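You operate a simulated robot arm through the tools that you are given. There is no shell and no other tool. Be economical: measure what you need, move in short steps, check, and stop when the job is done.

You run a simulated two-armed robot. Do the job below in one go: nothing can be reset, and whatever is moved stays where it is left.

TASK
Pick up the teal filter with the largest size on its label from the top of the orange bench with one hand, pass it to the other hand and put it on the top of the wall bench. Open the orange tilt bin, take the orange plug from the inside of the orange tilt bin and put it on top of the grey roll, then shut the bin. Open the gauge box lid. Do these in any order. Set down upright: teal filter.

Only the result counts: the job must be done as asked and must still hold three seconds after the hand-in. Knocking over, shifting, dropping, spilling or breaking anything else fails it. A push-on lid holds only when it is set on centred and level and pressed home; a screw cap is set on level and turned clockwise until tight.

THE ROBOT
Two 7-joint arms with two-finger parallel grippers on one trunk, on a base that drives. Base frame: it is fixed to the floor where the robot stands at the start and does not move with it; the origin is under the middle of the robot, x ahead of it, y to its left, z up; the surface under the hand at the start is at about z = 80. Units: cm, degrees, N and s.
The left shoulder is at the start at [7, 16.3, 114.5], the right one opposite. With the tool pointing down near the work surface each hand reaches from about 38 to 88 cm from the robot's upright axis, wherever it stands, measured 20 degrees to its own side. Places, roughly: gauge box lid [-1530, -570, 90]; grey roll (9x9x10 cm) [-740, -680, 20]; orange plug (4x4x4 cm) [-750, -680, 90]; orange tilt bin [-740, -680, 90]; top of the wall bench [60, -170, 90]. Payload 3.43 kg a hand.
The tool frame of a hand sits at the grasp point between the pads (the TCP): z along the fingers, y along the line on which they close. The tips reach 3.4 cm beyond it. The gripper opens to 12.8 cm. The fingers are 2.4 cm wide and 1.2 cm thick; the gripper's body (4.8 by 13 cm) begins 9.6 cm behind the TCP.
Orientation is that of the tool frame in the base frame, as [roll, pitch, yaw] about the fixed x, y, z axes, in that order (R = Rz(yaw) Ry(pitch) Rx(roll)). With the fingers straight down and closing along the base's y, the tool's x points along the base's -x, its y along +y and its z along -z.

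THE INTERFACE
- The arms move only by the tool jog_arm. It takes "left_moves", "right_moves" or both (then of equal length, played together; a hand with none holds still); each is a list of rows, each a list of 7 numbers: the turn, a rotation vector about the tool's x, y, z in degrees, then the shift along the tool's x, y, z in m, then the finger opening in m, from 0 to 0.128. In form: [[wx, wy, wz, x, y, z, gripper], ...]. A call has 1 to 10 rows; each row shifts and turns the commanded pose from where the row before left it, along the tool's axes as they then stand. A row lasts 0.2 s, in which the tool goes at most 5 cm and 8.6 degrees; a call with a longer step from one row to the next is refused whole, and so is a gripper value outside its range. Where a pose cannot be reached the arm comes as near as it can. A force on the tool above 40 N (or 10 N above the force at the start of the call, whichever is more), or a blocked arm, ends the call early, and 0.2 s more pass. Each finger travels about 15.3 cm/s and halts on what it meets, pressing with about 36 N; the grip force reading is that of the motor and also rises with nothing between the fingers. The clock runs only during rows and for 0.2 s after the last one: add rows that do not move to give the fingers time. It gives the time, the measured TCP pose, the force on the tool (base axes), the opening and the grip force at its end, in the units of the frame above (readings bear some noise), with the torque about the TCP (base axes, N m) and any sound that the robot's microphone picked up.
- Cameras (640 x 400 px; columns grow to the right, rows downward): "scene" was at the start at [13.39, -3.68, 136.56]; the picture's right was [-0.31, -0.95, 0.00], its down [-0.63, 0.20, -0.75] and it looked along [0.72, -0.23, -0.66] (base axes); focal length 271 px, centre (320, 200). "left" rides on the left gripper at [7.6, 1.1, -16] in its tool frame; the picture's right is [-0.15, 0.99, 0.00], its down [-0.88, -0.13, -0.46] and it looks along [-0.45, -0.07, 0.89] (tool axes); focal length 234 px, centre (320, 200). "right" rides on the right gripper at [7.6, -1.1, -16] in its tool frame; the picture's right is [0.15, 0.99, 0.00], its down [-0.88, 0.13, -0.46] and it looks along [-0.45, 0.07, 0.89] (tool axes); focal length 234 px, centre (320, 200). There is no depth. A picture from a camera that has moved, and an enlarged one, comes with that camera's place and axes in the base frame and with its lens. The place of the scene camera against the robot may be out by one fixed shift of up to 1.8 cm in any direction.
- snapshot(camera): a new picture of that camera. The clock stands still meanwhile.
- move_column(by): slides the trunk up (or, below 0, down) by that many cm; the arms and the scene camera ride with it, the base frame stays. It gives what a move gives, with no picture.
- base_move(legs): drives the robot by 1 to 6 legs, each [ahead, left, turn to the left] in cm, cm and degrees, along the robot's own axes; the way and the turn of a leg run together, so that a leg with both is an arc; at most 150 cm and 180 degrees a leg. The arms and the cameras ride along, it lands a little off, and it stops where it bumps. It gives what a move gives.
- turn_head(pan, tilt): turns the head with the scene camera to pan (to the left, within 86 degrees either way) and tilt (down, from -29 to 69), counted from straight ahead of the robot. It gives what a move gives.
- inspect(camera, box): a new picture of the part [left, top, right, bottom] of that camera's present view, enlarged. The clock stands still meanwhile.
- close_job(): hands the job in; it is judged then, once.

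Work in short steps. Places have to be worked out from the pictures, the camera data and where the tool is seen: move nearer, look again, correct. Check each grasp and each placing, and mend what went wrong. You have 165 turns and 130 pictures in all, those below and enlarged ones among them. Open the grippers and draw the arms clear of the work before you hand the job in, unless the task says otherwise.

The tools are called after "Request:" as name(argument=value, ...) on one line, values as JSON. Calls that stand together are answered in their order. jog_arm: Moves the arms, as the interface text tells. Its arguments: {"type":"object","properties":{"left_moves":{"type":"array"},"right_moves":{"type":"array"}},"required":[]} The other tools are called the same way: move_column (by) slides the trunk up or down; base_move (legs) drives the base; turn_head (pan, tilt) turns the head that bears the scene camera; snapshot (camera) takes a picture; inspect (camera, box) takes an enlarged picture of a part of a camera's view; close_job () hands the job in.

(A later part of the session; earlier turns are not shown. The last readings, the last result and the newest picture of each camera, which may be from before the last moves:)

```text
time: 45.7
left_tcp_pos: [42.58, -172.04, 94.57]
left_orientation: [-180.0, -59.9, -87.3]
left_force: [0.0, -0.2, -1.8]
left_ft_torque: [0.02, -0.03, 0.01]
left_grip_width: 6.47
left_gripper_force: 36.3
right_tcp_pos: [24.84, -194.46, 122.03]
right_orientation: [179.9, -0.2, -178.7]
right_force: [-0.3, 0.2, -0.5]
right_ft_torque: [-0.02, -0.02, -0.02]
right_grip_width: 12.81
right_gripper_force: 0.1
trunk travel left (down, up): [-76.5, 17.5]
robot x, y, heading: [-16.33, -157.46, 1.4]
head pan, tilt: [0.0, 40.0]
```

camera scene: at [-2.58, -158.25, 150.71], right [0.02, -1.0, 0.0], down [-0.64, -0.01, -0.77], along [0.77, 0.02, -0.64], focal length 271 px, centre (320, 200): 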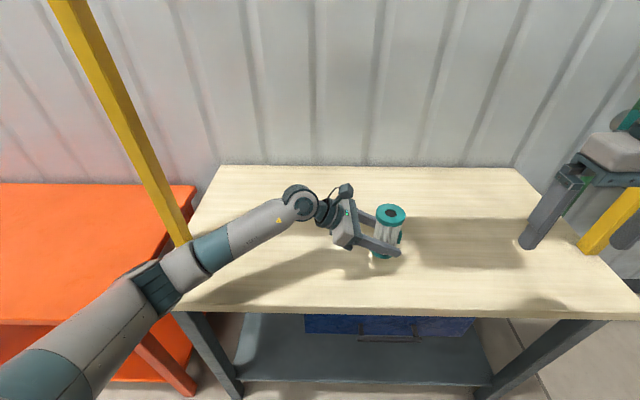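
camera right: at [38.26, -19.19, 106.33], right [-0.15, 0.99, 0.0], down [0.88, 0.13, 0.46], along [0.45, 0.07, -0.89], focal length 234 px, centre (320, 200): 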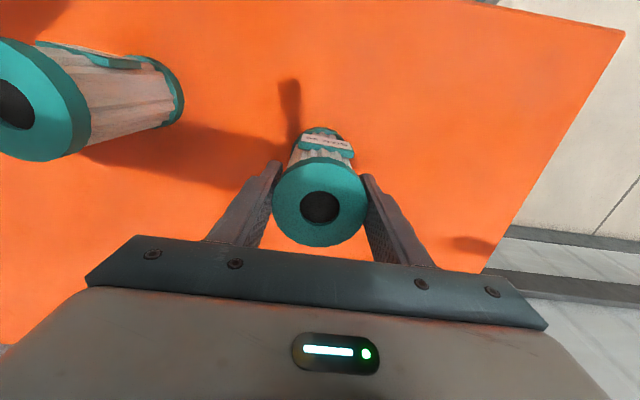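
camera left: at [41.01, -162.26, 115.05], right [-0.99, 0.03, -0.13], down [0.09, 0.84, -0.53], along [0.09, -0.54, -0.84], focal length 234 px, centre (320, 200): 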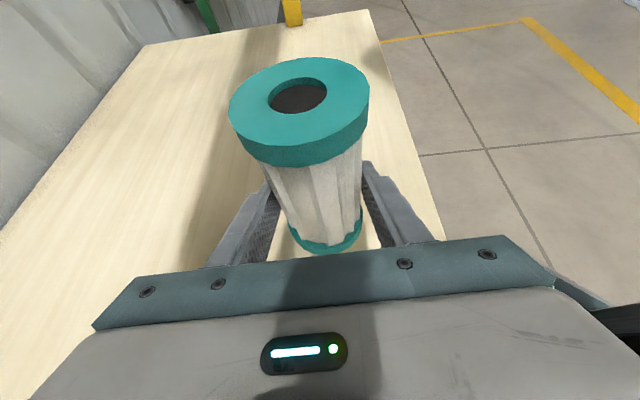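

No contact yet; continue in 0.3 cm steps.

Request:
jog_arm(left_moves=[[0, 0, 0, -0.0026, 0, 0.0015, 0.03], [0, 0, 0, -0.0026, 0, 0.0015, 0.03], [0, 0, 0, 0, 0, 0, 0.03]])

Request:
inspect(camera="scene", box=[320, 180, 440, 280])

```text
time: 46.5
left_tcp_pos: [42.53, -172.12, 94.2]
left_orientation: [-179.9, -60.1, -87.4]
left_force: [2.1, 0.7, 11.5]
left_ft_torque: [-0.14, 0.3, 0.04]
left_grip_width: 6.48
left_gripper_force: 36.2
right_tcp_pos: [24.66, -194.42, 122.2]
right_orientation: [-180.0, 0.0, -178.7]
right_force: [-0.2, 0.2, 0.0]
right_ft_torque: [0.02, 0.01, 0.01]
right_grip_width: 12.77
right_gripper_force: 0.1
trunk travel left (down, up): [-76.5, 17.5]
robot x, y, heading: [-16.25, -157.68, 1.1]
head pan, tilt: [0.0, 40.0]
```

```text
4.00 times, centred on (380, 230) of scene
camera zoom: at [-2.67, -158.18, 150.74], right [0.02, -1.0, 0.0], down [-0.64, -0.01, -0.77], along [0.77, 0.02, -0.64], focal length 1083 px, centre (80, 80)
```

zoom: 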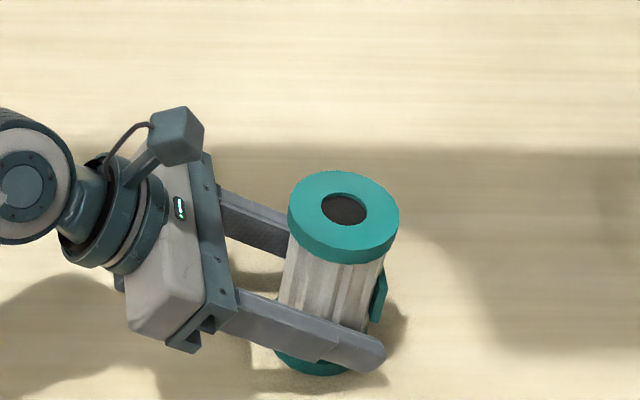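

Contact (force +11.5 N). Open the left hand and retreat along the finger line.

Request:
jog_arm(left_moves=[[0, 0, 0, 0, 0, 0, 0.07], [0, 0, 0, 0, 0, 0, 0.1], [0, 0, 0, 0, 0, 0, 0.128], [0, 0, 0, 0, 0, 0, 0.128], [0, 0, 0, 0, 0, -0.03, 0.128], [0, 0, 0, 0, 0, -0.04, 0.128], [0, 0, 0, 0, 0, -0.04, 0.128], [0, 0, 0, 0, 0, -0.04, 0.128]])

Request:
snapshot(camera="scene")

```text
time: 48.3
left_tcp_pos: [41.94, -159.06, 101.43]
left_orientation: [-179.9, -59.9, -87.3]
left_force: [-0.6, 0.5, 0.6]
left_ft_torque: [-0.01, -0.01, -0.04]
left_grip_width: 12.78
left_gripper_force: 0.0
right_tcp_pos: [24.72, -194.28, 122.17]
right_orientation: [180.0, 0.1, -178.7]
right_force: [0.8, 0.2, 0.3]
right_ft_torque: [-0.01, 0.03, 0.0]
right_grip_width: 12.79
right_gripper_force: 0.0
trunk travel left (down, up): [-76.5, 17.5]
robot x, y, heading: [-16.15, -158.01, 1.3]
head pan, tilt: [0.0, 40.0]
```

```text
98 pictures are left
camera scene: at [-2.65, -158.07, 150.72], right [0.02, -1.0, 0.0], down [-0.64, -0.01, -0.77], along [0.77, 0.02, -0.64], focal length 271 px, centre (320, 200)
```

scene: 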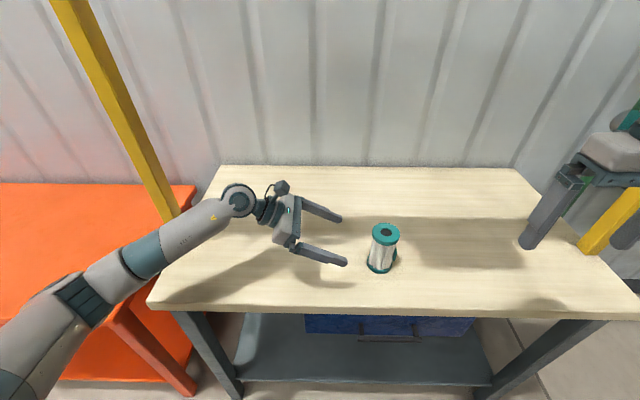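

Filter stands upright on the wall bench. Raise the left hand, then back the robot off.

Request:
jog_arm(left_moves=[[0, 0, 0, 0.0347, 0, -0.02, 0.128], [0, 0, 0, 0.0347, 0, -0.02, 0.128], [0, 0, 0, 0.0347, 0, -0.02, 0.128], [0, 0, 0, 0.0347, 0, -0.02, 0.128]])

Request:
base_move(legs=[[-60, 0, 0]])

Request:
jog_arm(left_moves=[[0, 0, 8.5, 0, 0, 0, 0.128], [0, 0, 8.5, 0, 0, 0, 0.128], [0, 0, 8.5, 0, 0, 0, 0.128], [0, 0, 8.5, 0, 0, 0, 0.128], [0, 0, 8.5, 0, 0, 0, 0.128], [0, 0, 8.5, 0, 0, 0, 0.128], [0, 0, 8.5, 0, 0, 0, 0.128], [0, 0, 8.5, 0, 0, 0, 0.128], [0, 0, 8.5, 0, 0, 0, 0.128], [0, 0, 8.5, 0, 0, 0, 0.128]])

Request:
jog_arm(left_moves=[[0, 0, 5, 0, 0, 0, 0.128], [-8, 0, 0, 0, 0, 0, 0.128], [-8, 0, 0, 0, 0, 0, 0.128], [-8, 0, 0, 0, 0, 0, 0.128], [-8, 0, 0, 0, 0, 0, 0.128], [-8, 0, 0, 0, 0, 0, 0.128], [-8, 0, 0, 0, 0, 0, 0.128], [-8, 0, 0, 0, 0, 0, 0.128], [-4, 0, 0, 0, 0, 0, 0.128]])

Request:
turn_head(pan=-80, tilt=15)

Request:
snapshot(camera="scene")

```text
time: 49.3
left_tcp_pos: [41.87, -159.21, 117.59]
left_orientation: [-179.9, -59.8, -87.3]
left_force: [-0.3, 0.2, 0.7]
left_ft_torque: [0.0, 0.02, 0.03]
left_grip_width: 12.8
left_gripper_force: 0.1
right_tcp_pos: [24.78, -194.5, 122.12]
right_orientation: [179.9, 0.0, -178.7]
right_force: [0.4, -0.4, -0.6]
right_ft_torque: [0.06, 0.01, 0.02]
right_grip_width: 12.79
right_gripper_force: 0.0
trunk travel left (down, up): [-76.5, 17.5]
robot x, y, heading: [-16.73, -157.44, 1.1]
head pan, tilt: [0.0, 40.0]
```

```text
time: 52.7
left_tcp_pos: [-18.21, -160.38, 117.6]
left_orientation: [179.8, -59.8, -87.1]
left_force: [0.8, 1.2, -0.2]
left_ft_torque: [-0.02, -0.01, -0.02]
left_grip_width: 12.8
left_gripper_force: 0.0
right_tcp_pos: [-35.25, -195.72, 122.07]
right_orientation: [179.9, -0.1, -178.5]
right_force: [0.2, -0.2, -0.8]
right_ft_torque: [0.01, -0.02, -0.04]
right_grip_width: 12.8
right_gripper_force: 0.0
trunk travel left (down, up): [-76.5, 17.5]
robot x, y, heading: [-76.44, -158.85, 1.4]
head pan, tilt: [0.0, 40.0]
```

```text
time: 54.9
left_tcp_pos: [-18.32, -160.41, 117.43]
left_orientation: [-120.3, -4.1, -174.6]
left_force: [0.4, 1.2, 0.2]
left_ft_torque: [-0.01, -0.03, 0.01]
left_grip_width: 12.8
left_gripper_force: 0.1
right_tcp_pos: [-35.25, -195.68, 122.08]
right_orientation: [179.9, 0.0, -178.5]
right_force: [0.2, 0.3, -0.2]
right_ft_torque: [-0.02, 0.0, 0.01]
right_grip_width: 12.79
right_gripper_force: 0.0
trunk travel left (down, up): [-76.5, 17.5]
robot x, y, heading: [-76.54, -159.04, 1.5]
head pan, tilt: [0.0, 40.0]
```

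```text
time: 56.9
left_tcp_pos: [-18.22, -160.56, 117.64]
left_orientation: [179.7, 0.1, -177.1]
left_force: [0.5, -0.5, 0.9]
left_ft_torque: [0.03, -0.04, -0.01]
left_grip_width: 12.8
left_gripper_force: 0.1
right_tcp_pos: [-35.25, -195.74, 122.03]
right_orientation: [180.0, -0.2, -178.5]
right_force: [-0.2, -0.4, -0.3]
right_ft_torque: [-0.01, 0.04, -0.01]
right_grip_width: 12.82
right_gripper_force: 0.0
trunk travel left (down, up): [-76.5, 17.5]
robot x, y, heading: [-76.56, -158.69, 1.3]
head pan, tilt: [0.0, 40.0]
```

```text
time: 58.4
left_tcp_pos: [-18.29, -160.48, 117.42]
left_orientation: [179.7, 0.0, -177.1]
left_force: [0.4, 0.3, -0.6]
left_ft_torque: [-0.03, 0.0, 0.01]
left_grip_width: 12.82
left_gripper_force: 0.1
right_tcp_pos: [-35.24, -195.71, 122.05]
right_orientation: [179.9, -0.1, -178.5]
right_force: [0.3, 0.0, 0.3]
right_ft_torque: [-0.02, -0.02, -0.03]
right_grip_width: 12.8
right_gripper_force: 0.0
trunk travel left (down, up): [-76.5, 17.5]
robot x, y, heading: [-76.73, -158.62, 1.3]
head pan, tilt: [-80.0, 15.0]
```

```text
97 pictures are left
camera scene: at [-69.41, -168.97, 154.67], right [-0.98, -0.2, 0.0], down [-0.05, 0.25, -0.97], along [0.19, -0.95, -0.26], focal length 271 px, centre (320, 200)
```

scene: 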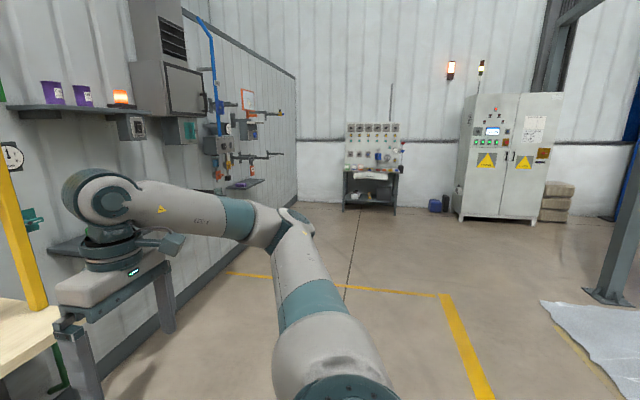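

Now head for the bin at [-740,-680]: bearing about −142°. Turn the robot in place to face it and look.

Request:
base_move(legs=[[0, 0, -143]])

Request:
turn_head(pan=0, tilt=10)

Request:
snapshot(camera="scene")

```text
time: 64.7
left_tcp_pos: [-123.94, -193.15, 117.59]
left_orientation: [179.9, 0.0, 40.4]
left_force: [0.3, 0.6, -0.4]
left_ft_torque: [0.0, 0.01, 0.04]
left_grip_width: 12.81
left_gripper_force: 0.1
right_tcp_pos: [-131.93, -154.72, 122.08]
right_orientation: [179.8, -0.1, 39.1]
right_force: [1.3, -0.7, 0.2]
right_ft_torque: [0.03, 0.01, -0.04]
right_grip_width: 12.82
right_gripper_force: 0.0
trunk travel left (down, up): [-76.5, 17.5]
robot x, y, heading: [-76.6, -158.82, -140.9]
head pan, tilt: [-80.0, 15.0]
```

```text
time: 66.2
left_tcp_pos: [-123.95, -193.04, 117.45]
left_orientation: [179.8, 0.0, 40.5]
left_force: [0.2, 0.2, 0.4]
left_ft_torque: [0.01, 0.01, -0.01]
left_grip_width: 12.82
left_gripper_force: 0.0
right_tcp_pos: [-131.94, -154.96, 122.08]
right_orientation: [179.8, 0.0, 39.2]
right_force: [0.4, 0.4, 0.4]
right_ft_torque: [0.01, -0.02, -0.03]
right_grip_width: 12.79
right_gripper_force: 0.2
trunk travel left (down, up): [-76.5, 17.5]
robot x, y, heading: [-76.73, -158.96, -141.2]
head pan, tilt: [0.0, 10.0]
```

```text
96 pictures are left
camera scene: at [-87.46, -168.92, 155.48], right [-0.63, 0.78, 0.0], down [0.14, 0.11, -0.98], along [-0.77, -0.62, -0.17], focal length 271 px, centre (320, 200)
```

scene: 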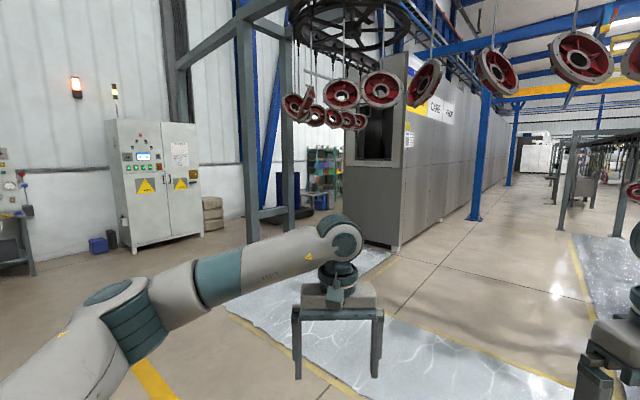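

The bin direction projects to about px (324,173); I zoom there.

Request:
inspect(camera="scene", box=[270, 130, 400, 250])

```text
3.33 times, centred on (335, 190) of scene
camera zoom: at [-87.46, -168.92, 155.48], right [-0.63, 0.78, 0.0], down [0.14, 0.11, -0.98], along [-0.77, -0.62, -0.17], focal length 902 px, centre (270, 233)
```

zoom: 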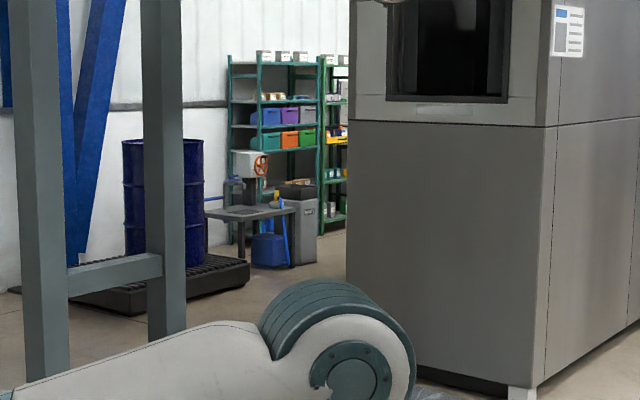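

Clear route seems to be through a ~110 cm gap between the frame column (~[-466,-556]) and the oven corner (~[-513,-456]). I drive first to about [-360,-430] in steps.

Request:
base_move(legs=[[130, 11.4, 0], [130, 11.4, 0], [130, 11.4, 0]])

Request:
turn_head(pan=-8, tilt=20)

Request:
snapshot(camera="scene")

```text
time: 82.2
left_tcp_pos: [-357.39, -418.22, 117.41]
left_orientation: [179.4, -0.1, 39.1]
left_force: [0.3, 0.0, 0.4]
left_ft_torque: [-0.02, 0.01, -0.01]
left_grip_width: 12.81
left_gripper_force: 0.0
right_tcp_pos: [-365.79, -381.17, 122.34]
right_orientation: [-180.0, 0.3, 39.4]
right_force: [-0.6, 1.0, 0.9]
right_ft_torque: [-0.03, -0.02, 0.02]
right_grip_width: 12.81
right_gripper_force: 0.0
trunk travel left (down, up): [-76.5, 17.5]
robot x, y, heading: [-310.94, -385.91, -140.8]
head pan, tilt: [0.0, 10.0]
stopped in leg 3: the robot was blocked; the commanded pose is now the measured one
```

```text
time: 82.9
left_tcp_pos: [-357.45, -418.3, 117.41]
left_orientation: [179.4, -0.1, 39.1]
left_force: [-0.9, -0.2, -0.1]
left_ft_torque: [-0.01, -0.01, -0.02]
left_grip_width: 12.79
left_gripper_force: 0.0
right_tcp_pos: [-365.78, -381.07, 122.4]
right_orientation: [179.9, 0.3, 39.3]
right_force: [0.5, 0.0, 0.6]
right_ft_torque: [0.01, -0.01, 0.03]
right_grip_width: 12.81
right_gripper_force: 0.1
trunk travel left (down, up): [-76.5, 17.5]
robot x, y, heading: [-310.75, -385.29, -141.0]
head pan, tilt: [-8.0, 20.0]
```

```text
94 pictures are left
camera scene: at [-321.75, -393.73, 154.0], right [-0.52, 0.86, 0.0], down [0.28, 0.17, -0.94], along [-0.81, -0.49, -0.33], focal length 271 px, centre (320, 200)
```

scene: 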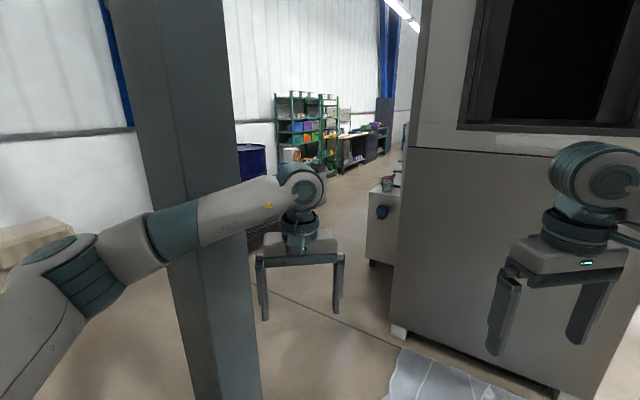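

The left arm touched a frame column nearer than I thought. Back off 40 cm and view the gap more carefully.

Request:
base_move(legs=[[-40, 0, 0]])

Request:
turn_head(pan=0, tilt=30)

Request:
snapshot(camera="scene")

```text
time: 83.5
left_tcp_pos: [-357.34, -418.32, 117.4]
left_orientation: [179.4, 0.0, 39.1]
left_force: [0.5, 0.3, 0.4]
left_ft_torque: [-0.03, 0.02, -0.01]
left_grip_width: 12.81
left_gripper_force: 0.1
right_tcp_pos: [-365.89, -381.29, 122.26]
right_orientation: [179.9, 0.2, 39.5]
right_force: [-0.3, -0.1, 0.6]
right_ft_torque: [0.0, -0.02, 0.0]
right_grip_width: 12.82
right_gripper_force: 0.0
trunk travel left (down, up): [-76.5, 17.5]
robot x, y, heading: [-310.86, -385.32, -140.9]
head pan, tilt: [-8.0, 20.0]
stopped in leg 1: the robot was blocked; the commanded pose is now the measured one
```

```text
time: 84.3
left_tcp_pos: [-357.28, -418.22, 117.32]
left_orientation: [179.4, 0.1, 39.0]
left_force: [0.3, 0.3, -1.2]
left_ft_torque: [0.03, 0.02, -0.02]
left_grip_width: 12.78
left_gripper_force: 0.0
right_tcp_pos: [-365.82, -381.1, 122.35]
right_orientation: [179.9, 0.3, 39.4]
right_force: [-0.2, 0.2, -0.7]
right_ft_torque: [0.01, -0.02, 0.03]
right_grip_width: 12.8
right_gripper_force: 0.1
trunk travel left (down, up): [-76.5, 17.5]
robot x, y, heading: [-311.18, -385.55, -140.8]
head pan, tilt: [0.0, 30.0]
```

```text
93 pictures are left
camera scene: at [-320.89, -394.66, 152.37], right [-0.63, 0.78, 0.0], down [0.38, 0.31, -0.87], along [-0.68, -0.55, -0.49], focal length 271 px, centre (320, 200)
```

scene: 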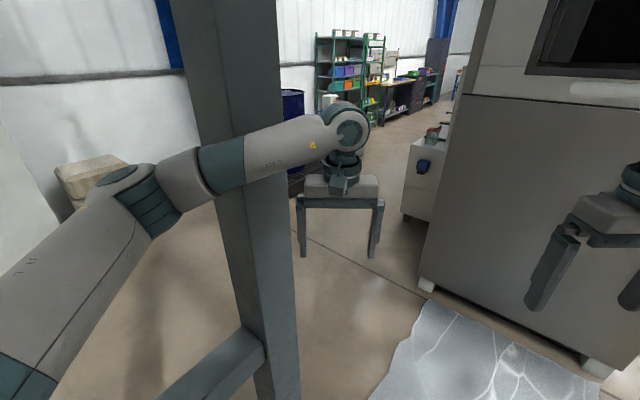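

Still in contact with the column at the forearm. Jog the left hand back toward the robot and right to free it, then back up.

Request:
jog_arm(left_moves=[[0, 0, 0, 0.03, 0, 0, 0.128], [0, 0, 0, 0.04, 0, 0, 0.128], [0, 0, 0, 0.03, -0.02, 0, 0.128], [0, 0, 0, 0.0, -0.04, 0, 0.128]])

Request:
base_move(legs=[[-40, 0, 0]])

Request:
snapshot(camera="scene")

```text
time: 85.3
left_tcp_pos: [-354.28, -407.71, 116.96]
left_orientation: [179.3, -0.6, 39.2]
left_force: [-0.4, -0.1, -1.0]
left_ft_torque: [-0.01, -0.02, -0.03]
left_grip_width: 12.78
left_gripper_force: 0.0
right_tcp_pos: [-366.87, -381.5, 121.69]
right_orientation: [179.8, -0.1, 39.4]
right_force: [-0.7, 0.7, 0.3]
right_ft_torque: [0.0, -0.05, 0.0]
right_grip_width: 12.81
right_gripper_force: 0.0
trunk travel left (down, up): [-76.5, 17.5]
robot x, y, heading: [-310.87, -385.19, -140.9]
head pan, tilt: [0.0, 30.0]
```

```text
time: 87.8
left_tcp_pos: [-323.43, -382.7, 117.0]
left_orientation: [179.4, -0.6, 39.0]
left_force: [0.1, 1.6, 0.0]
left_ft_torque: [-0.03, 0.0, 0.02]
left_grip_width: 12.78
left_gripper_force: 0.0
right_tcp_pos: [-335.87, -356.79, 122.05]
right_orientation: [179.9, -0.1, 39.5]
right_force: [1.0, -0.5, -0.2]
right_ft_torque: [0.01, 0.01, -0.01]
right_grip_width: 12.81
right_gripper_force: 0.1
trunk travel left (down, up): [-76.5, 17.5]
robot x, y, heading: [-280.5, -360.46, -140.8]
head pan, tilt: [0.0, 30.0]
```

```text
92 pictures are left
camera scene: at [-291.2, -370.41, 152.24], right [-0.63, 0.78, 0.0], down [0.39, 0.32, -0.87], along [-0.67, -0.55, -0.5], focal length 271 px, centre (320, 200)
```

scene: 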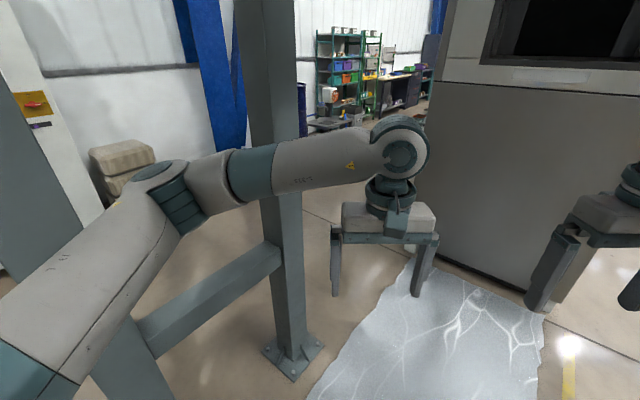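

Re-measured: column at ≈[-349,-438], oven front face at x≈-483 (y −425…−330). The passable gap is ~125 cm wide between them, heading −y. Turn to face −y, shift to x≈-418, and look.

Request:
base_move(legs=[[0, 0, 50.8], [-10, -137, 0]])

Request:
turn_head(pan=0, tilt=30)

Request:
snapshot(camera="scene")

```text
time: 96.6
left_tcp_pos: [-420.63, -405.49, 115.53]
left_orientation: [176.1, 0.9, 98.0]
left_force: [2.2, -0.8, 0.9]
left_ft_torque: [0.05, 0.26, -0.01]
left_grip_width: 12.79
left_gripper_force: 0.0
right_tcp_pos: [-451.47, -403.58, 119.6]
right_orientation: [179.3, 0.6, 90.5]
right_force: [-2.0, 2.3, 1.0]
right_ft_torque: [-0.2, -0.24, -0.05]
right_grip_width: 12.79
right_gripper_force: 0.2
trunk travel left (down, up): [-76.5, 17.5]
robot x, y, heading: [-413.11, -357.49, -80.7]
head pan, tilt: [0.0, 30.0]
stopped in leg 2: the robot was blocked; the commanded pose is now the measured one
```

```text
time: 97.2
left_tcp_pos: [-420.65, -404.57, 115.51]
left_orientation: [176.3, 1.0, 98.2]
left_force: [-0.3, 0.2, 0.7]
left_ft_torque: [-0.01, 0.0, 0.0]
left_grip_width: 12.81
left_gripper_force: 0.1
right_tcp_pos: [-450.84, -403.06, 119.9]
right_orientation: [179.3, 0.9, 91.6]
right_force: [0.9, 0.4, 0.1]
right_ft_torque: [0.01, -0.02, -0.04]
right_grip_width: 12.8
right_gripper_force: 0.1
trunk travel left (down, up): [-76.5, 17.5]
robot x, y, heading: [-413.12, -357.35, -80.3]
head pan, tilt: [0.0, 30.0]
```

```text
91 pictures are left
camera scene: at [-399.93, -370.09, 152.61], right [-0.98, -0.17, 0.07], down [-0.15, 0.48, -0.86], along [0.11, -0.86, -0.5], focal length 271 px, centre (320, 200)
```

scene: 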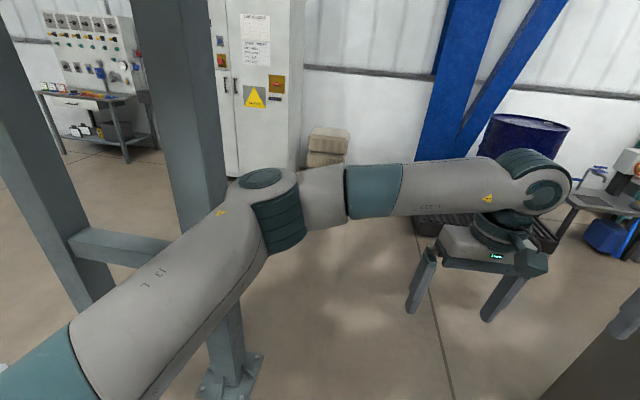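

The robot is pressed against the oven on its right (right elbow sticks out). Drive left 12 cm to free it.

Request:
base_move(legs=[[0, 14, 0]])

Request:
turn_head(pan=-60, tilt=35)

Request:
snapshot(camera="scene")

```text
time: 97.9
left_tcp_pos: [-420.69, -410.97, 112.63]
left_orientation: [171.6, 1.4, 103.0]
left_force: [1.1, 0.0, 0.3]
left_ft_torque: [0.05, 0.01, 0.02]
left_grip_width: 12.79
left_gripper_force: 0.0
right_tcp_pos: [-458.87, -406.31, 114.45]
right_orientation: [175.7, 0.5, 90.4]
right_force: [0.6, -0.4, -1.0]
right_ft_torque: [-0.02, 0.0, -0.02]
right_grip_width: 12.79
right_gripper_force: 0.1
trunk travel left (down, up): [-76.5, 17.5]
robot x, y, heading: [-411.29, -358.38, -78.7]
head pan, tilt: [0.0, 30.0]
stopped in leg 1: the robot was blocked; the commanded pose is now the measured one
```

```text
time: 99.2
left_tcp_pos: [-421.0, -409.97, 112.98]
left_orientation: [172.0, 1.3, 103.1]
left_force: [-0.6, 0.1, 0.7]
left_ft_torque: [-0.01, -0.02, 0.02]
left_grip_width: 12.8
left_gripper_force: 0.0
right_tcp_pos: [-457.84, -405.96, 114.77]
right_orientation: [175.9, 0.7, 91.5]
right_force: [0.3, 0.5, -0.4]
right_ft_torque: [-0.01, 0.0, 0.04]
right_grip_width: 12.78
right_gripper_force: 0.1
trunk travel left (down, up): [-76.5, 17.5]
robot x, y, heading: [-411.61, -357.54, -78.5]
head pan, tilt: [-60.0, 35.0]
```

```text
90 pictures are left
camera scene: at [-407.76, -367.61, 152.21], right [-0.66, 0.75, 0.03], down [0.38, 0.37, -0.85], along [-0.65, -0.55, -0.53], focal length 271 px, centre (320, 200)
```

scene: 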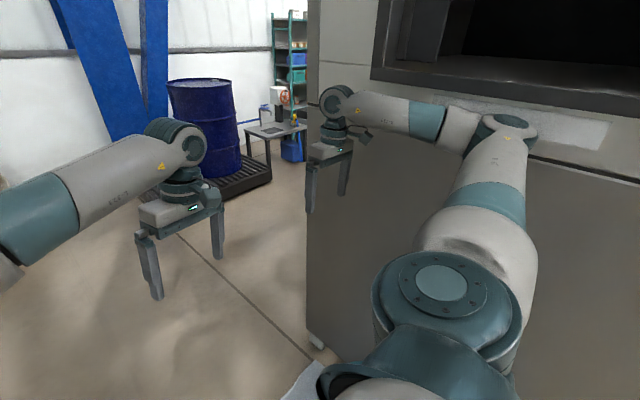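

The right elbow is against the oven face. Extend the right hand forward and inward to pull the elbow in.

Request:
jog_arm(right_moves=[[0, 0, 0, 0, 0.04, 0, 0.128], [0, 0, 0, 0, 0.04, 0, 0.128], [0, 0, 0, -0.03, 0.03, 0, 0.128], [0, 0, 0, -0.04, 0, 0, 0.128]])

Request:
base_move(legs=[[0, 10, 0]])

Request:
snapshot(camera="scene")

```text
time: 99.6
left_tcp_pos: [-418.4, -414.71, 111.9]
left_orientation: [170.3, 1.0, 108.6]
left_force: [0.8, -0.8, -0.4]
left_ft_torque: [0.08, 0.0, 0.03]
left_grip_width: 12.79
left_gripper_force: 0.0
right_tcp_pos: [-460.0, -406.35, 112.56]
right_orientation: [174.1, 0.3, 90.4]
right_force: [0.3, 0.9, -0.4]
right_ft_torque: [-0.04, 0.06, -0.01]
right_grip_width: 12.8
right_gripper_force: 0.0
trunk travel left (down, up): [-76.5, 17.5]
robot x, y, heading: [-410.46, -357.65, -78.7]
head pan, tilt: [-60.0, 35.0]
stopped in row 1 (left hand): the arm was blocked; the commanded pose is now the measured one
```

```text
time: 100.3
left_tcp_pos: [-413.28, -419.58, 111.02]
left_orientation: [168.4, 1.4, 116.7]
left_force: [-0.5, 1.2, 0.8]
left_ft_torque: [-0.1, -0.07, -0.05]
left_grip_width: 12.8
left_gripper_force: 0.0
right_tcp_pos: [-462.11, -408.01, 109.71]
right_orientation: [171.9, 0.4, 91.5]
right_force: [0.0, -0.2, -0.4]
right_ft_torque: [-0.01, -0.09, 0.0]
right_grip_width: 12.81
right_gripper_force: 0.1
trunk travel left (down, up): [-76.5, 17.5]
robot x, y, heading: [-408.61, -357.87, -78.0]
head pan, tilt: [-60.0, 35.0]
stopped in leg 1: the robot was blocked; the commanded pose is now the measured one
```

```text
89 pictures are left
camera scene: at [-408.21, -368.16, 151.88], right [-0.67, 0.74, 0.02], down [0.39, 0.37, -0.84], along [-0.63, -0.55, -0.54], focal length 271 px, centre (320, 200)
```

scene: 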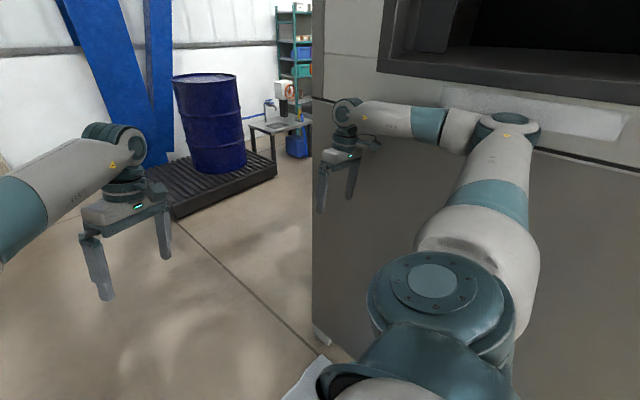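

Both arms are near contact (left elbow with the column). Try relieving the left arm by moving its hand right/forward, and then back straight up.

Request:
jog_arm(left_moves=[[0, 0, 0, -0.02, -0.04, 0, 0.128], [0, 0, 0, -0.02, -0.04, 0, 0.128], [0, 0, 0, -0.02, -0.04, 0, 0.128]])

Request:
base_move(legs=[[-30, 0, 0]])

Request:
turn_head(pan=40, tilt=35)

Request:
snapshot(camera="scene")

```text
time: 101.3
left_tcp_pos: [-412.16, -420.18, 110.99]
left_orientation: [168.0, 1.6, 118.1]
left_force: [0.1, 0.5, 0.1]
left_ft_torque: [-0.08, -0.04, 0.0]
left_grip_width: 12.75
left_gripper_force: 0.0
left hand out of reach, approached as far as the arm can: row 1, 2, 3
right_tcp_pos: [-462.07, -408.23, 109.33]
right_orientation: [171.3, 0.7, 92.1]
right_force: [-1.6, -1.5, -1.2]
right_ft_torque: [0.07, -0.09, -0.04]
right_grip_width: 12.79
right_gripper_force: 0.0
trunk travel left (down, up): [-76.5, 17.5]
robot x, y, heading: [-407.61, -358.07, -77.9]
head pan, tilt: [-60.0, 35.0]
stopped in row 3 (left hand): the arm was blocked; the commanded pose is now the measured one
```

```text
time: 102.9
left_tcp_pos: [-407.57, -407.84, 110.19]
left_orientation: [167.3, 1.4, 124.9]
left_force: [-0.1, 0.0, 0.0]
left_ft_torque: [-0.06, 0.0, -0.02]
left_grip_width: 12.78
left_gripper_force: 0.0
right_tcp_pos: [-455.26, -404.86, 108.03]
right_orientation: [170.6, -0.2, 101.9]
right_force: [-0.3, 0.5, 0.7]
right_ft_torque: [-0.03, 0.04, 0.05]
right_grip_width: 12.8
right_gripper_force: 0.0
trunk travel left (down, up): [-76.5, 17.5]
robot x, y, heading: [-410.07, -344.92, -69.0]
head pan, tilt: [-60.0, 35.0]
stopped in leg 1: the robot was blocked; the commanded pose is now the measured one
```

```text
time: 104.7
left_tcp_pos: [-407.7, -408.12, 109.78]
left_orientation: [167.3, 1.2, 124.6]
left_force: [0.1, -0.1, 0.2]
left_ft_torque: [0.04, 0.02, -0.02]
left_grip_width: 12.79
left_gripper_force: 0.0
right_tcp_pos: [-455.52, -404.82, 107.88]
right_orientation: [170.7, -0.4, 101.6]
right_force: [0.8, -0.1, -0.4]
right_ft_torque: [0.03, 0.02, 0.01]
right_grip_width: 12.84
right_gripper_force: 0.2
trunk travel left (down, up): [-76.5, 17.5]
robot x, y, heading: [-410.19, -345.52, -69.2]
head pan, tilt: [40.0, 35.0]
```

```text
88 pictures are left
camera scene: at [-397.36, -355.24, 151.18], right [-0.49, -0.87, 0.01], down [-0.52, 0.28, -0.81], along [0.7, -0.4, -0.59], focal length 271 px, centre (320, 200)
```

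scene: 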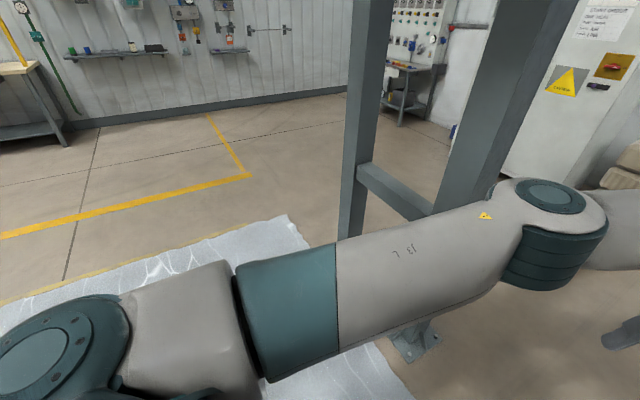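

The left upper arm lies beside the column; I retreat straight along +y (away from both).

Request:
base_move(legs=[[-20, 9, 0]])

Request:
turn_head(pan=-75, tilt=35)

Request:
snapshot(camera="scene")

```text
time: 106.3
left_tcp_pos: [-407.58, -385.66, 110.23]
left_orientation: [167.0, 1.8, 124.3]
left_force: [0.6, 0.5, 0.4]
left_ft_torque: [0.0, 0.05, -0.01]
left_grip_width: 12.79
left_gripper_force: 0.0
right_tcp_pos: [-455.62, -382.1, 107.72]
right_orientation: [170.2, -0.1, 101.2]
right_force: [0.5, -0.6, -0.7]
right_ft_torque: [0.0, 0.03, -0.03]
right_grip_width: 12.79
right_gripper_force: 0.0
trunk travel left (down, up): [-76.5, 17.5]
robot x, y, heading: [-408.78, -323.61, -69.5]
head pan, tilt: [40.0, 35.0]
```

```text
time: 108.3
left_tcp_pos: [-407.57, -385.66, 110.2]
left_orientation: [166.9, 1.8, 124.4]
left_force: [-0.4, 0.9, -0.2]
left_ft_torque: [-0.02, -0.01, -0.01]
left_grip_width: 12.79
left_gripper_force: 0.1
right_tcp_pos: [-455.69, -382.13, 107.86]
right_orientation: [170.3, 0.0, 101.1]
right_force: [0.9, 0.2, 0.0]
right_ft_torque: [0.01, -0.03, 0.03]
right_grip_width: 12.79
right_gripper_force: 0.1
trunk travel left (down, up): [-76.5, 17.5]
robot x, y, heading: [-408.7, -323.44, -69.6]
head pan, tilt: [-75.0, 35.0]
```

```text
87 pictures are left
camera scene: at [-412.36, -333.47, 151.56], right [-0.58, 0.81, 0.0], down [0.46, 0.33, -0.83], along [-0.67, -0.48, -0.56], focal length 271 px, centre (320, 200)
```

scene: 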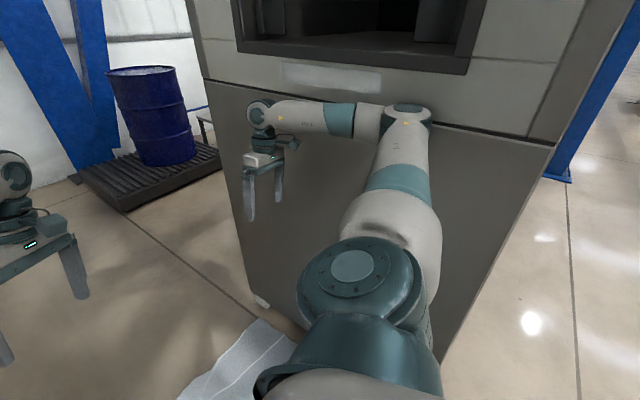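

Free now. Move away from oven, square to −90°, then straighten both arms forward and narrow.

Request:
base_move(legs=[[0, 40, 0], [0, 0, -20.4]])

Request:
jog_arm(left_moves=[[6.5, 0, 0, 0, 0, 0, 0.128], [6.5, 0, 0, 0, 0, 0, 0.128], [0, 0, 7, 0, 0, 0, 0.128], [0, 0, 7, 0, 0, 0, 0.128], [0, 0, 0, -0.02, 0.045, 0, 0.128], [0, 0, 0, -0.02, 0.045, 0, 0.128], [0, 0, 0, -0.02, 0.045, 0, 0.128], [0, 0, 0, -0.02, 0.045, 0, 0.128], [0, 0, 0, -0.02, 0.045, 0, 0.128], [0, 0, 0, -0.02, 0.045, 0, 0.128]], right_moves=[[5, 0, 0, 0, 0, 0, 0.128], [5, 0, 0, 0, 0, 0, 0.128], [0, 0, -5, 0, 0, 0, 0.128], [0, 0, -5, 0, 0, 0, 0.128], [0, 0, 0, -0.026, 0.039, 0, 0.128], [0, 0, 0, -0.026, 0.039, 0, 0.128], [0, 0, 0, -0.026, 0.039, 0, 0.128], [0, 0, 0, -0.026, 0.039, 0, 0.128], [0, 0, 0, -0.026, 0.039, 0, 0.128], [0, 0, 0, -0.026, 0.039, 0, 0.128]])

Request:
jog_arm(right_moves=[[0, 0, 0, -0.026, 0.039, 0, 0.128], [0, 0, 0, -0.026, 0.039, 0, 0.128], [0, 0, 0, -0.026, 0.039, 0, 0.128], [0, 0, 0, -0.026, 0.039, 0, 0.128], [0, 0, 0, -0.026, 0.039, 0, 0.128], [0, 0, 0, -0.026, 0.039, 0, 0.128]])

Request:
turn_head(pan=0, tilt=35)

Request:
snapshot(camera="scene")

```text
time: 111.9
left_tcp_pos: [-393.4, -368.26, 109.9]
left_orientation: [166.3, 1.8, 103.8]
left_force: [-0.3, 0.3, -0.9]
left_ft_torque: [0.0, -0.01, 0.01]
left_grip_width: 12.8
left_gripper_force: 0.1
right_tcp_pos: [-437.17, -348.08, 106.98]
right_orientation: [169.5, -0.2, 80.5]
right_force: [-0.3, -0.4, -0.8]
right_ft_torque: [-0.03, 0.0, 0.01]
right_grip_width: 12.81
right_gripper_force: 0.1
trunk travel left (down, up): [-76.5, 17.5]
robot x, y, heading: [-371.51, -309.47, -90.1]
head pan, tilt: [-75.0, 35.0]
```

```text
time: 114.1
left_tcp_pos: [-366.09, -380.61, 110.69]
left_orientation: [179.1, 1.6, 89.7]
left_force: [0.2, -0.4, -0.1]
left_ft_torque: [0.02, 0.07, -0.02]
left_grip_width: 12.79
left_gripper_force: 0.0
right_tcp_pos: [-413.09, -363.67, 107.31]
right_orientation: [179.7, -0.1, 90.5]
right_force: [0.9, 0.3, -0.2]
right_ft_torque: [-0.03, 0.04, 0.0]
right_grip_width: 12.8
right_gripper_force: 0.1
trunk travel left (down, up): [-76.5, 17.5]
robot x, y, heading: [-371.37, -309.41, -89.9]
head pan, tilt: [-75.0, 35.0]
```

```text
time: 115.5
left_tcp_pos: [-366.39, -380.59, 110.75]
left_orientation: [179.0, 1.6, 89.8]
left_force: [0.7, 0.0, 0.7]
left_ft_torque: [0.06, 0.06, 0.03]
left_grip_width: 12.81
left_gripper_force: 0.0
right_tcp_pos: [-389.78, -378.89, 107.2]
right_orientation: [179.7, -0.1, 90.5]
right_force: [0.8, 0.4, -0.3]
right_ft_torque: [-0.01, 0.06, -0.03]
right_grip_width: 12.82
right_gripper_force: 0.2
trunk travel left (down, up): [-76.5, 17.5]
robot x, y, heading: [-371.39, -309.19, -89.9]
head pan, tilt: [-75.0, 35.0]
```

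```text
time: 116.9
left_tcp_pos: [-366.48, -380.45, 110.8]
left_orientation: [178.9, 1.7, 89.8]
left_force: [0.0, 0.8, 0.0]
left_ft_torque: [0.0, 0.04, 0.0]
left_grip_width: 12.78
left_gripper_force: 0.0
right_tcp_pos: [-389.99, -378.91, 107.46]
right_orientation: [179.6, -0.1, 90.6]
right_force: [0.3, 0.3, 0.3]
right_ft_torque: [0.01, 0.0, 0.03]
right_grip_width: 12.8
right_gripper_force: 0.1
trunk travel left (down, up): [-76.5, 17.5]
robot x, y, heading: [-371.51, -309.27, -90.0]
head pan, tilt: [0.0, 35.0]
```

```text
86 pictures are left
camera scene: at [-371.13, -324.21, 151.47], right [-1.0, 0.0, 0.0], down [0.0, 0.57, -0.82], along [0.0, -0.82, -0.57], focal length 271 px, centre (320, 200)
```

scene: 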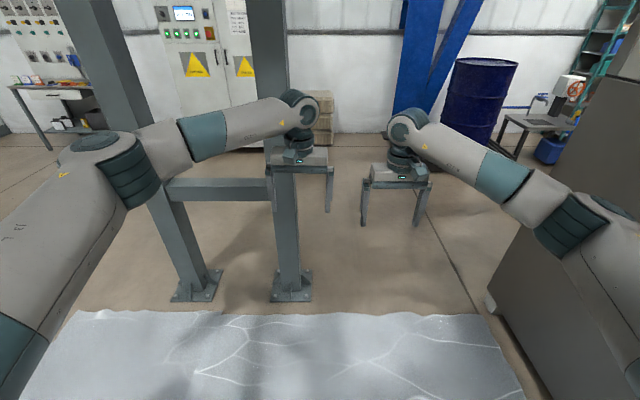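

Gap is x −361…−480, centre −420. Extend hands 10 cm further to narrow elbows, then shift right 48 cm.

Request:
jog_arm(left_moves=[[0, 0, 0, -0.04, 0, 0, 0.128], [0, 0, 0, -0.04, 0, 0, 0.128], [0, 0, 0, -0.03, 0, 0, 0.128]], right_moves=[[0, 0, 0, -0.04, 0, 0, 0.128], [0, 0, 0, -0.04, 0, 0, 0.128], [0, 0, 0, -0.03, 0, 0, 0.128]])

Request:
base_move(legs=[[0, -48, 0]])

Request:
snapshot(camera="scene")

```text
time: 117.7
left_tcp_pos: [-366.69, -390.86, 111.16]
left_orientation: [178.9, 1.6, 89.5]
left_force: [-0.2, -0.1, -1.0]
left_ft_torque: [0.0, -0.05, 0.01]
left_grip_width: 12.78
left_gripper_force: 0.1
left hand out of reach, approached as far as the arm can: row 3
right_tcp_pos: [-390.13, -389.91, 107.24]
right_orientation: [179.6, -0.1, 90.6]
right_force: [-0.3, -0.1, -0.7]
right_ft_torque: [-0.02, -0.05, 0.0]
right_grip_width: 12.81
right_gripper_force: 0.1
trunk travel left (down, up): [-76.5, 17.5]
robot x, y, heading: [-371.42, -309.53, -90.1]
head pan, tilt: [0.0, 35.0]
```

```text
time: 120.6
left_tcp_pos: [-414.27, -390.88, 111.14]
left_orientation: [178.8, 1.6, 90.2]
left_force: [0.4, 0.2, -1.0]
left_ft_torque: [-0.03, 0.02, -0.04]
left_grip_width: 12.78
left_gripper_force: 0.0
right_tcp_pos: [-437.9, -389.99, 107.32]
right_orientation: [179.5, -0.1, 90.9]
right_force: [0.3, -0.3, -0.7]
right_ft_torque: [-0.04, 0.02, 0.04]
right_grip_width: 12.77
right_gripper_force: 0.0
trunk travel left (down, up): [-76.5, 17.5]
robot x, y, heading: [-419.69, -309.25, -89.9]
head pan, tilt: [0.0, 35.0]
```

```text
85 pictures are left
camera scene: at [-419.38, -324.34, 151.47], right [-1.0, 0.0, 0.0], down [0.0, 0.57, -0.82], along [0.0, -0.82, -0.57], focal length 271 px, centre (320, 200)
```

scene: 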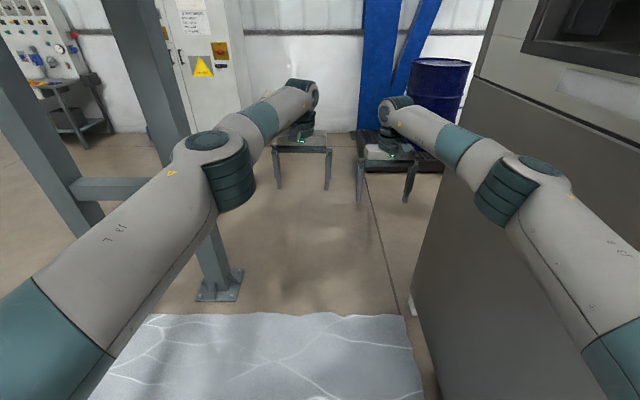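

Well centred and narrow. Drive ahead through the gap ~165 cm.

Request:
base_move(legs=[[85, 0, 0], [80, 0, 0]])

Request:
turn_head(pan=-40, tilt=30)

Request:
snapshot(camera="scene")

```text
time: 129.0
left_tcp_pos: [-413.19, -555.14, 111.04]
left_orientation: [179.0, 1.5, 90.3]
left_force: [-0.3, 0.8, -0.3]
left_ft_torque: [-0.02, -0.02, 0.0]
left_grip_width: 12.8
left_gripper_force: 0.0
right_tcp_pos: [-436.6, -554.34, 107.36]
right_orientation: [179.6, -0.1, 91.0]
right_force: [0.1, -1.1, -0.1]
right_ft_torque: [0.01, 0.01, -0.02]
right_grip_width: 12.81
right_gripper_force: 0.0
trunk travel left (down, up): [-76.5, 17.5]
robot x, y, heading: [-418.96, -473.92, -89.7]
head pan, tilt: [0.0, 35.0]
```

```text
time: 130.1
left_tcp_pos: [-413.11, -555.33, 111.08]
left_orientation: [178.9, 1.6, 90.4]
left_force: [1.4, 0.5, 0.5]
left_ft_torque: [-0.01, -0.01, -0.01]
left_grip_width: 12.78
left_gripper_force: 0.1
right_tcp_pos: [-436.55, -554.41, 107.24]
right_orientation: [179.5, -0.1, 91.1]
right_force: [-0.2, -0.7, 0.1]
right_ft_torque: [0.0, 0.01, 0.0]
right_grip_width: 12.8
right_gripper_force: 0.1
trunk travel left (down, up): [-76.5, 17.5]
robot x, y, heading: [-418.98, -473.72, -89.6]
head pan, tilt: [-40.0, 30.0]
```

```text
84 pictures are left
camera scene: at [-424.22, -486.82, 152.25], right [-0.77, 0.64, 0.0], down [0.32, 0.39, -0.87], along [-0.55, -0.67, -0.5], focal length 271 px, centre (320, 200)
```

scene: 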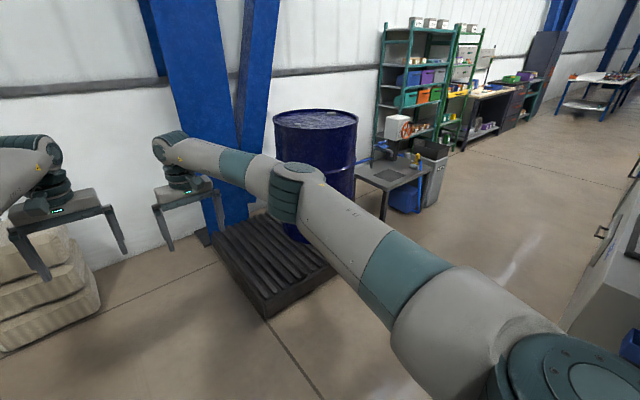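

I'm through. Zoom on the shelf with the coloured tilt bins.

Request:
inspect(camera="scene", box=[350, 10, 510, 220])

```text
1.90 times, centred on (430, 115) of scene
camera zoom: at [-424.22, -486.82, 152.25], right [-0.77, 0.64, 0.0], down [0.32, 0.39, -0.87], along [-0.55, -0.67, -0.5], focal length 516 px, centre (110, 362)
```

zoom: 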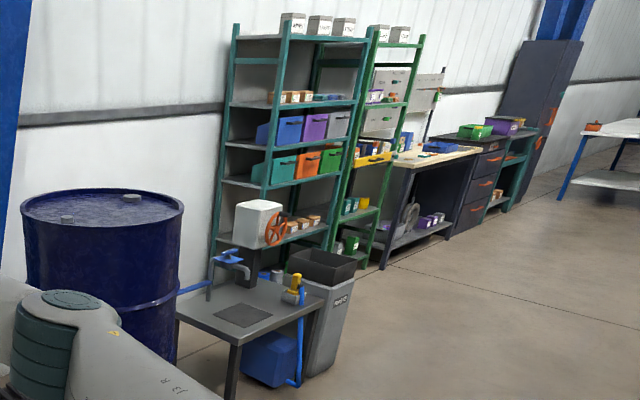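

Route: ahead 40, turn right 90°, then drive along y≈-532 toward x≈-700.

Request:
base_move(legs=[[40, 0, 0], [0, 0, -90], [0, 18, 0], [130, 0, 0], [130, 0, 0]])

Request:
turn_head(pan=70, tilt=30)

Request:
snapshot(camera="scene")

```text
time: 149.7
left_tcp_pos: [-758.83, -540.68, 111.05]
left_orientation: [178.9, 1.6, 0.6]
left_force: [0.6, 0.4, -0.3]
left_ft_torque: [0.01, 0.0, 0.0]
left_grip_width: 12.8
left_gripper_force: 0.0
right_tcp_pos: [-758.16, -517.18, 107.26]
right_orientation: [179.5, -0.1, 1.3]
right_force: [-0.2, 0.2, -0.2]
right_ft_torque: [-0.05, 0.01, 0.0]
right_grip_width: 12.8
right_gripper_force: 0.1
trunk travel left (down, up): [-76.5, 17.5]
robot x, y, heading: [-676.99, -534.51, -179.3]
head pan, tilt: [-40.0, 30.0]
```

```text
time: 151.6
left_tcp_pos: [-758.98, -540.6, 111.03]
left_orientation: [178.9, 1.6, 0.6]
left_force: [-0.2, 1.2, -0.9]
left_ft_torque: [-0.03, -0.01, 0.0]
left_grip_width: 12.83
left_gripper_force: 0.2
right_tcp_pos: [-758.04, -517.26, 107.3]
right_orientation: [179.5, -0.1, 1.3]
right_force: [0.5, -0.3, 0.7]
right_ft_torque: [0.02, 0.02, 0.04]
right_grip_width: 12.78
right_gripper_force: 0.0
trunk travel left (down, up): [-76.5, 17.5]
robot x, y, heading: [-677.35, -534.62, -179.2]
head pan, tilt: [70.0, 30.0]
```

```text
82 pictures are left
camera scene: at [-685.07, -544.26, 152.25], right [-0.94, 0.33, 0.0], down [0.17, 0.47, -0.87], along [-0.29, -0.82, -0.5], focal length 271 px, centre (320, 200)
```

scene: 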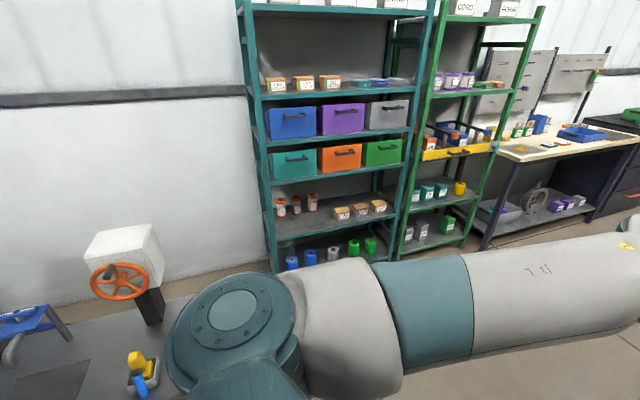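

The shelf is before me: the orange bin (lower bin row, middle) at about [-750,-690,90] and the grey roll on the bottom shelf. Position in front and face the shelf.

Request:
base_move(legs=[[72, 0, 0], [0, 0, 89.2], [8, 0, 0]])

Request:
turn_head(pan=0, tilt=35)

Request:
snapshot(camera="scene")

```text
time: 159.9
left_tcp_pos: [-743.45, -624.95, 111.28]
left_orientation: [179.0, 1.7, 90.4]
left_force: [0.2, 0.8, 0.0]
left_ft_torque: [0.0, 0.03, 0.0]
left_grip_width: 12.81
left_gripper_force: 0.0
right_tcp_pos: [-766.84, -624.16, 107.44]
right_orientation: [179.5, 0.0, 91.2]
right_force: [0.4, 0.2, 0.1]
right_ft_torque: [0.0, 0.02, 0.02]
right_grip_width: 12.79
right_gripper_force: 0.1
trunk travel left (down, up): [-76.5, 17.5]
robot x, y, heading: [-748.9, -543.47, -89.0]
head pan, tilt: [70.0, 30.0]
```

```text
time: 161.4
left_tcp_pos: [-743.45, -624.95, 111.01]
left_orientation: [178.9, 1.6, 90.4]
left_force: [0.8, 0.4, 0.3]
left_ft_torque: [-0.01, 0.01, -0.01]
left_grip_width: 12.8
left_gripper_force: 0.0
right_tcp_pos: [-766.93, -624.24, 107.26]
right_orientation: [179.5, -0.2, 91.2]
right_force: [0.6, 0.1, -0.3]
right_ft_torque: [0.02, 0.03, 0.03]
right_grip_width: 12.81
right_gripper_force: 0.1
trunk travel left (down, up): [-76.5, 17.5]
robot x, y, heading: [-749.62, -543.66, -89.4]
head pan, tilt: [0.0, 35.0]
```

```text
81 pictures are left
camera scene: at [-748.8, -558.48, 151.46], right [-1.0, -0.01, 0.0], down [-0.01, 0.57, -0.82], along [0.01, -0.82, -0.57], focal length 271 px, centre (320, 200)
```

scene: 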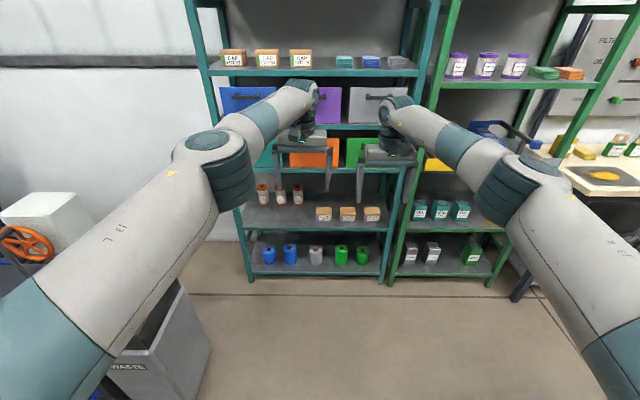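

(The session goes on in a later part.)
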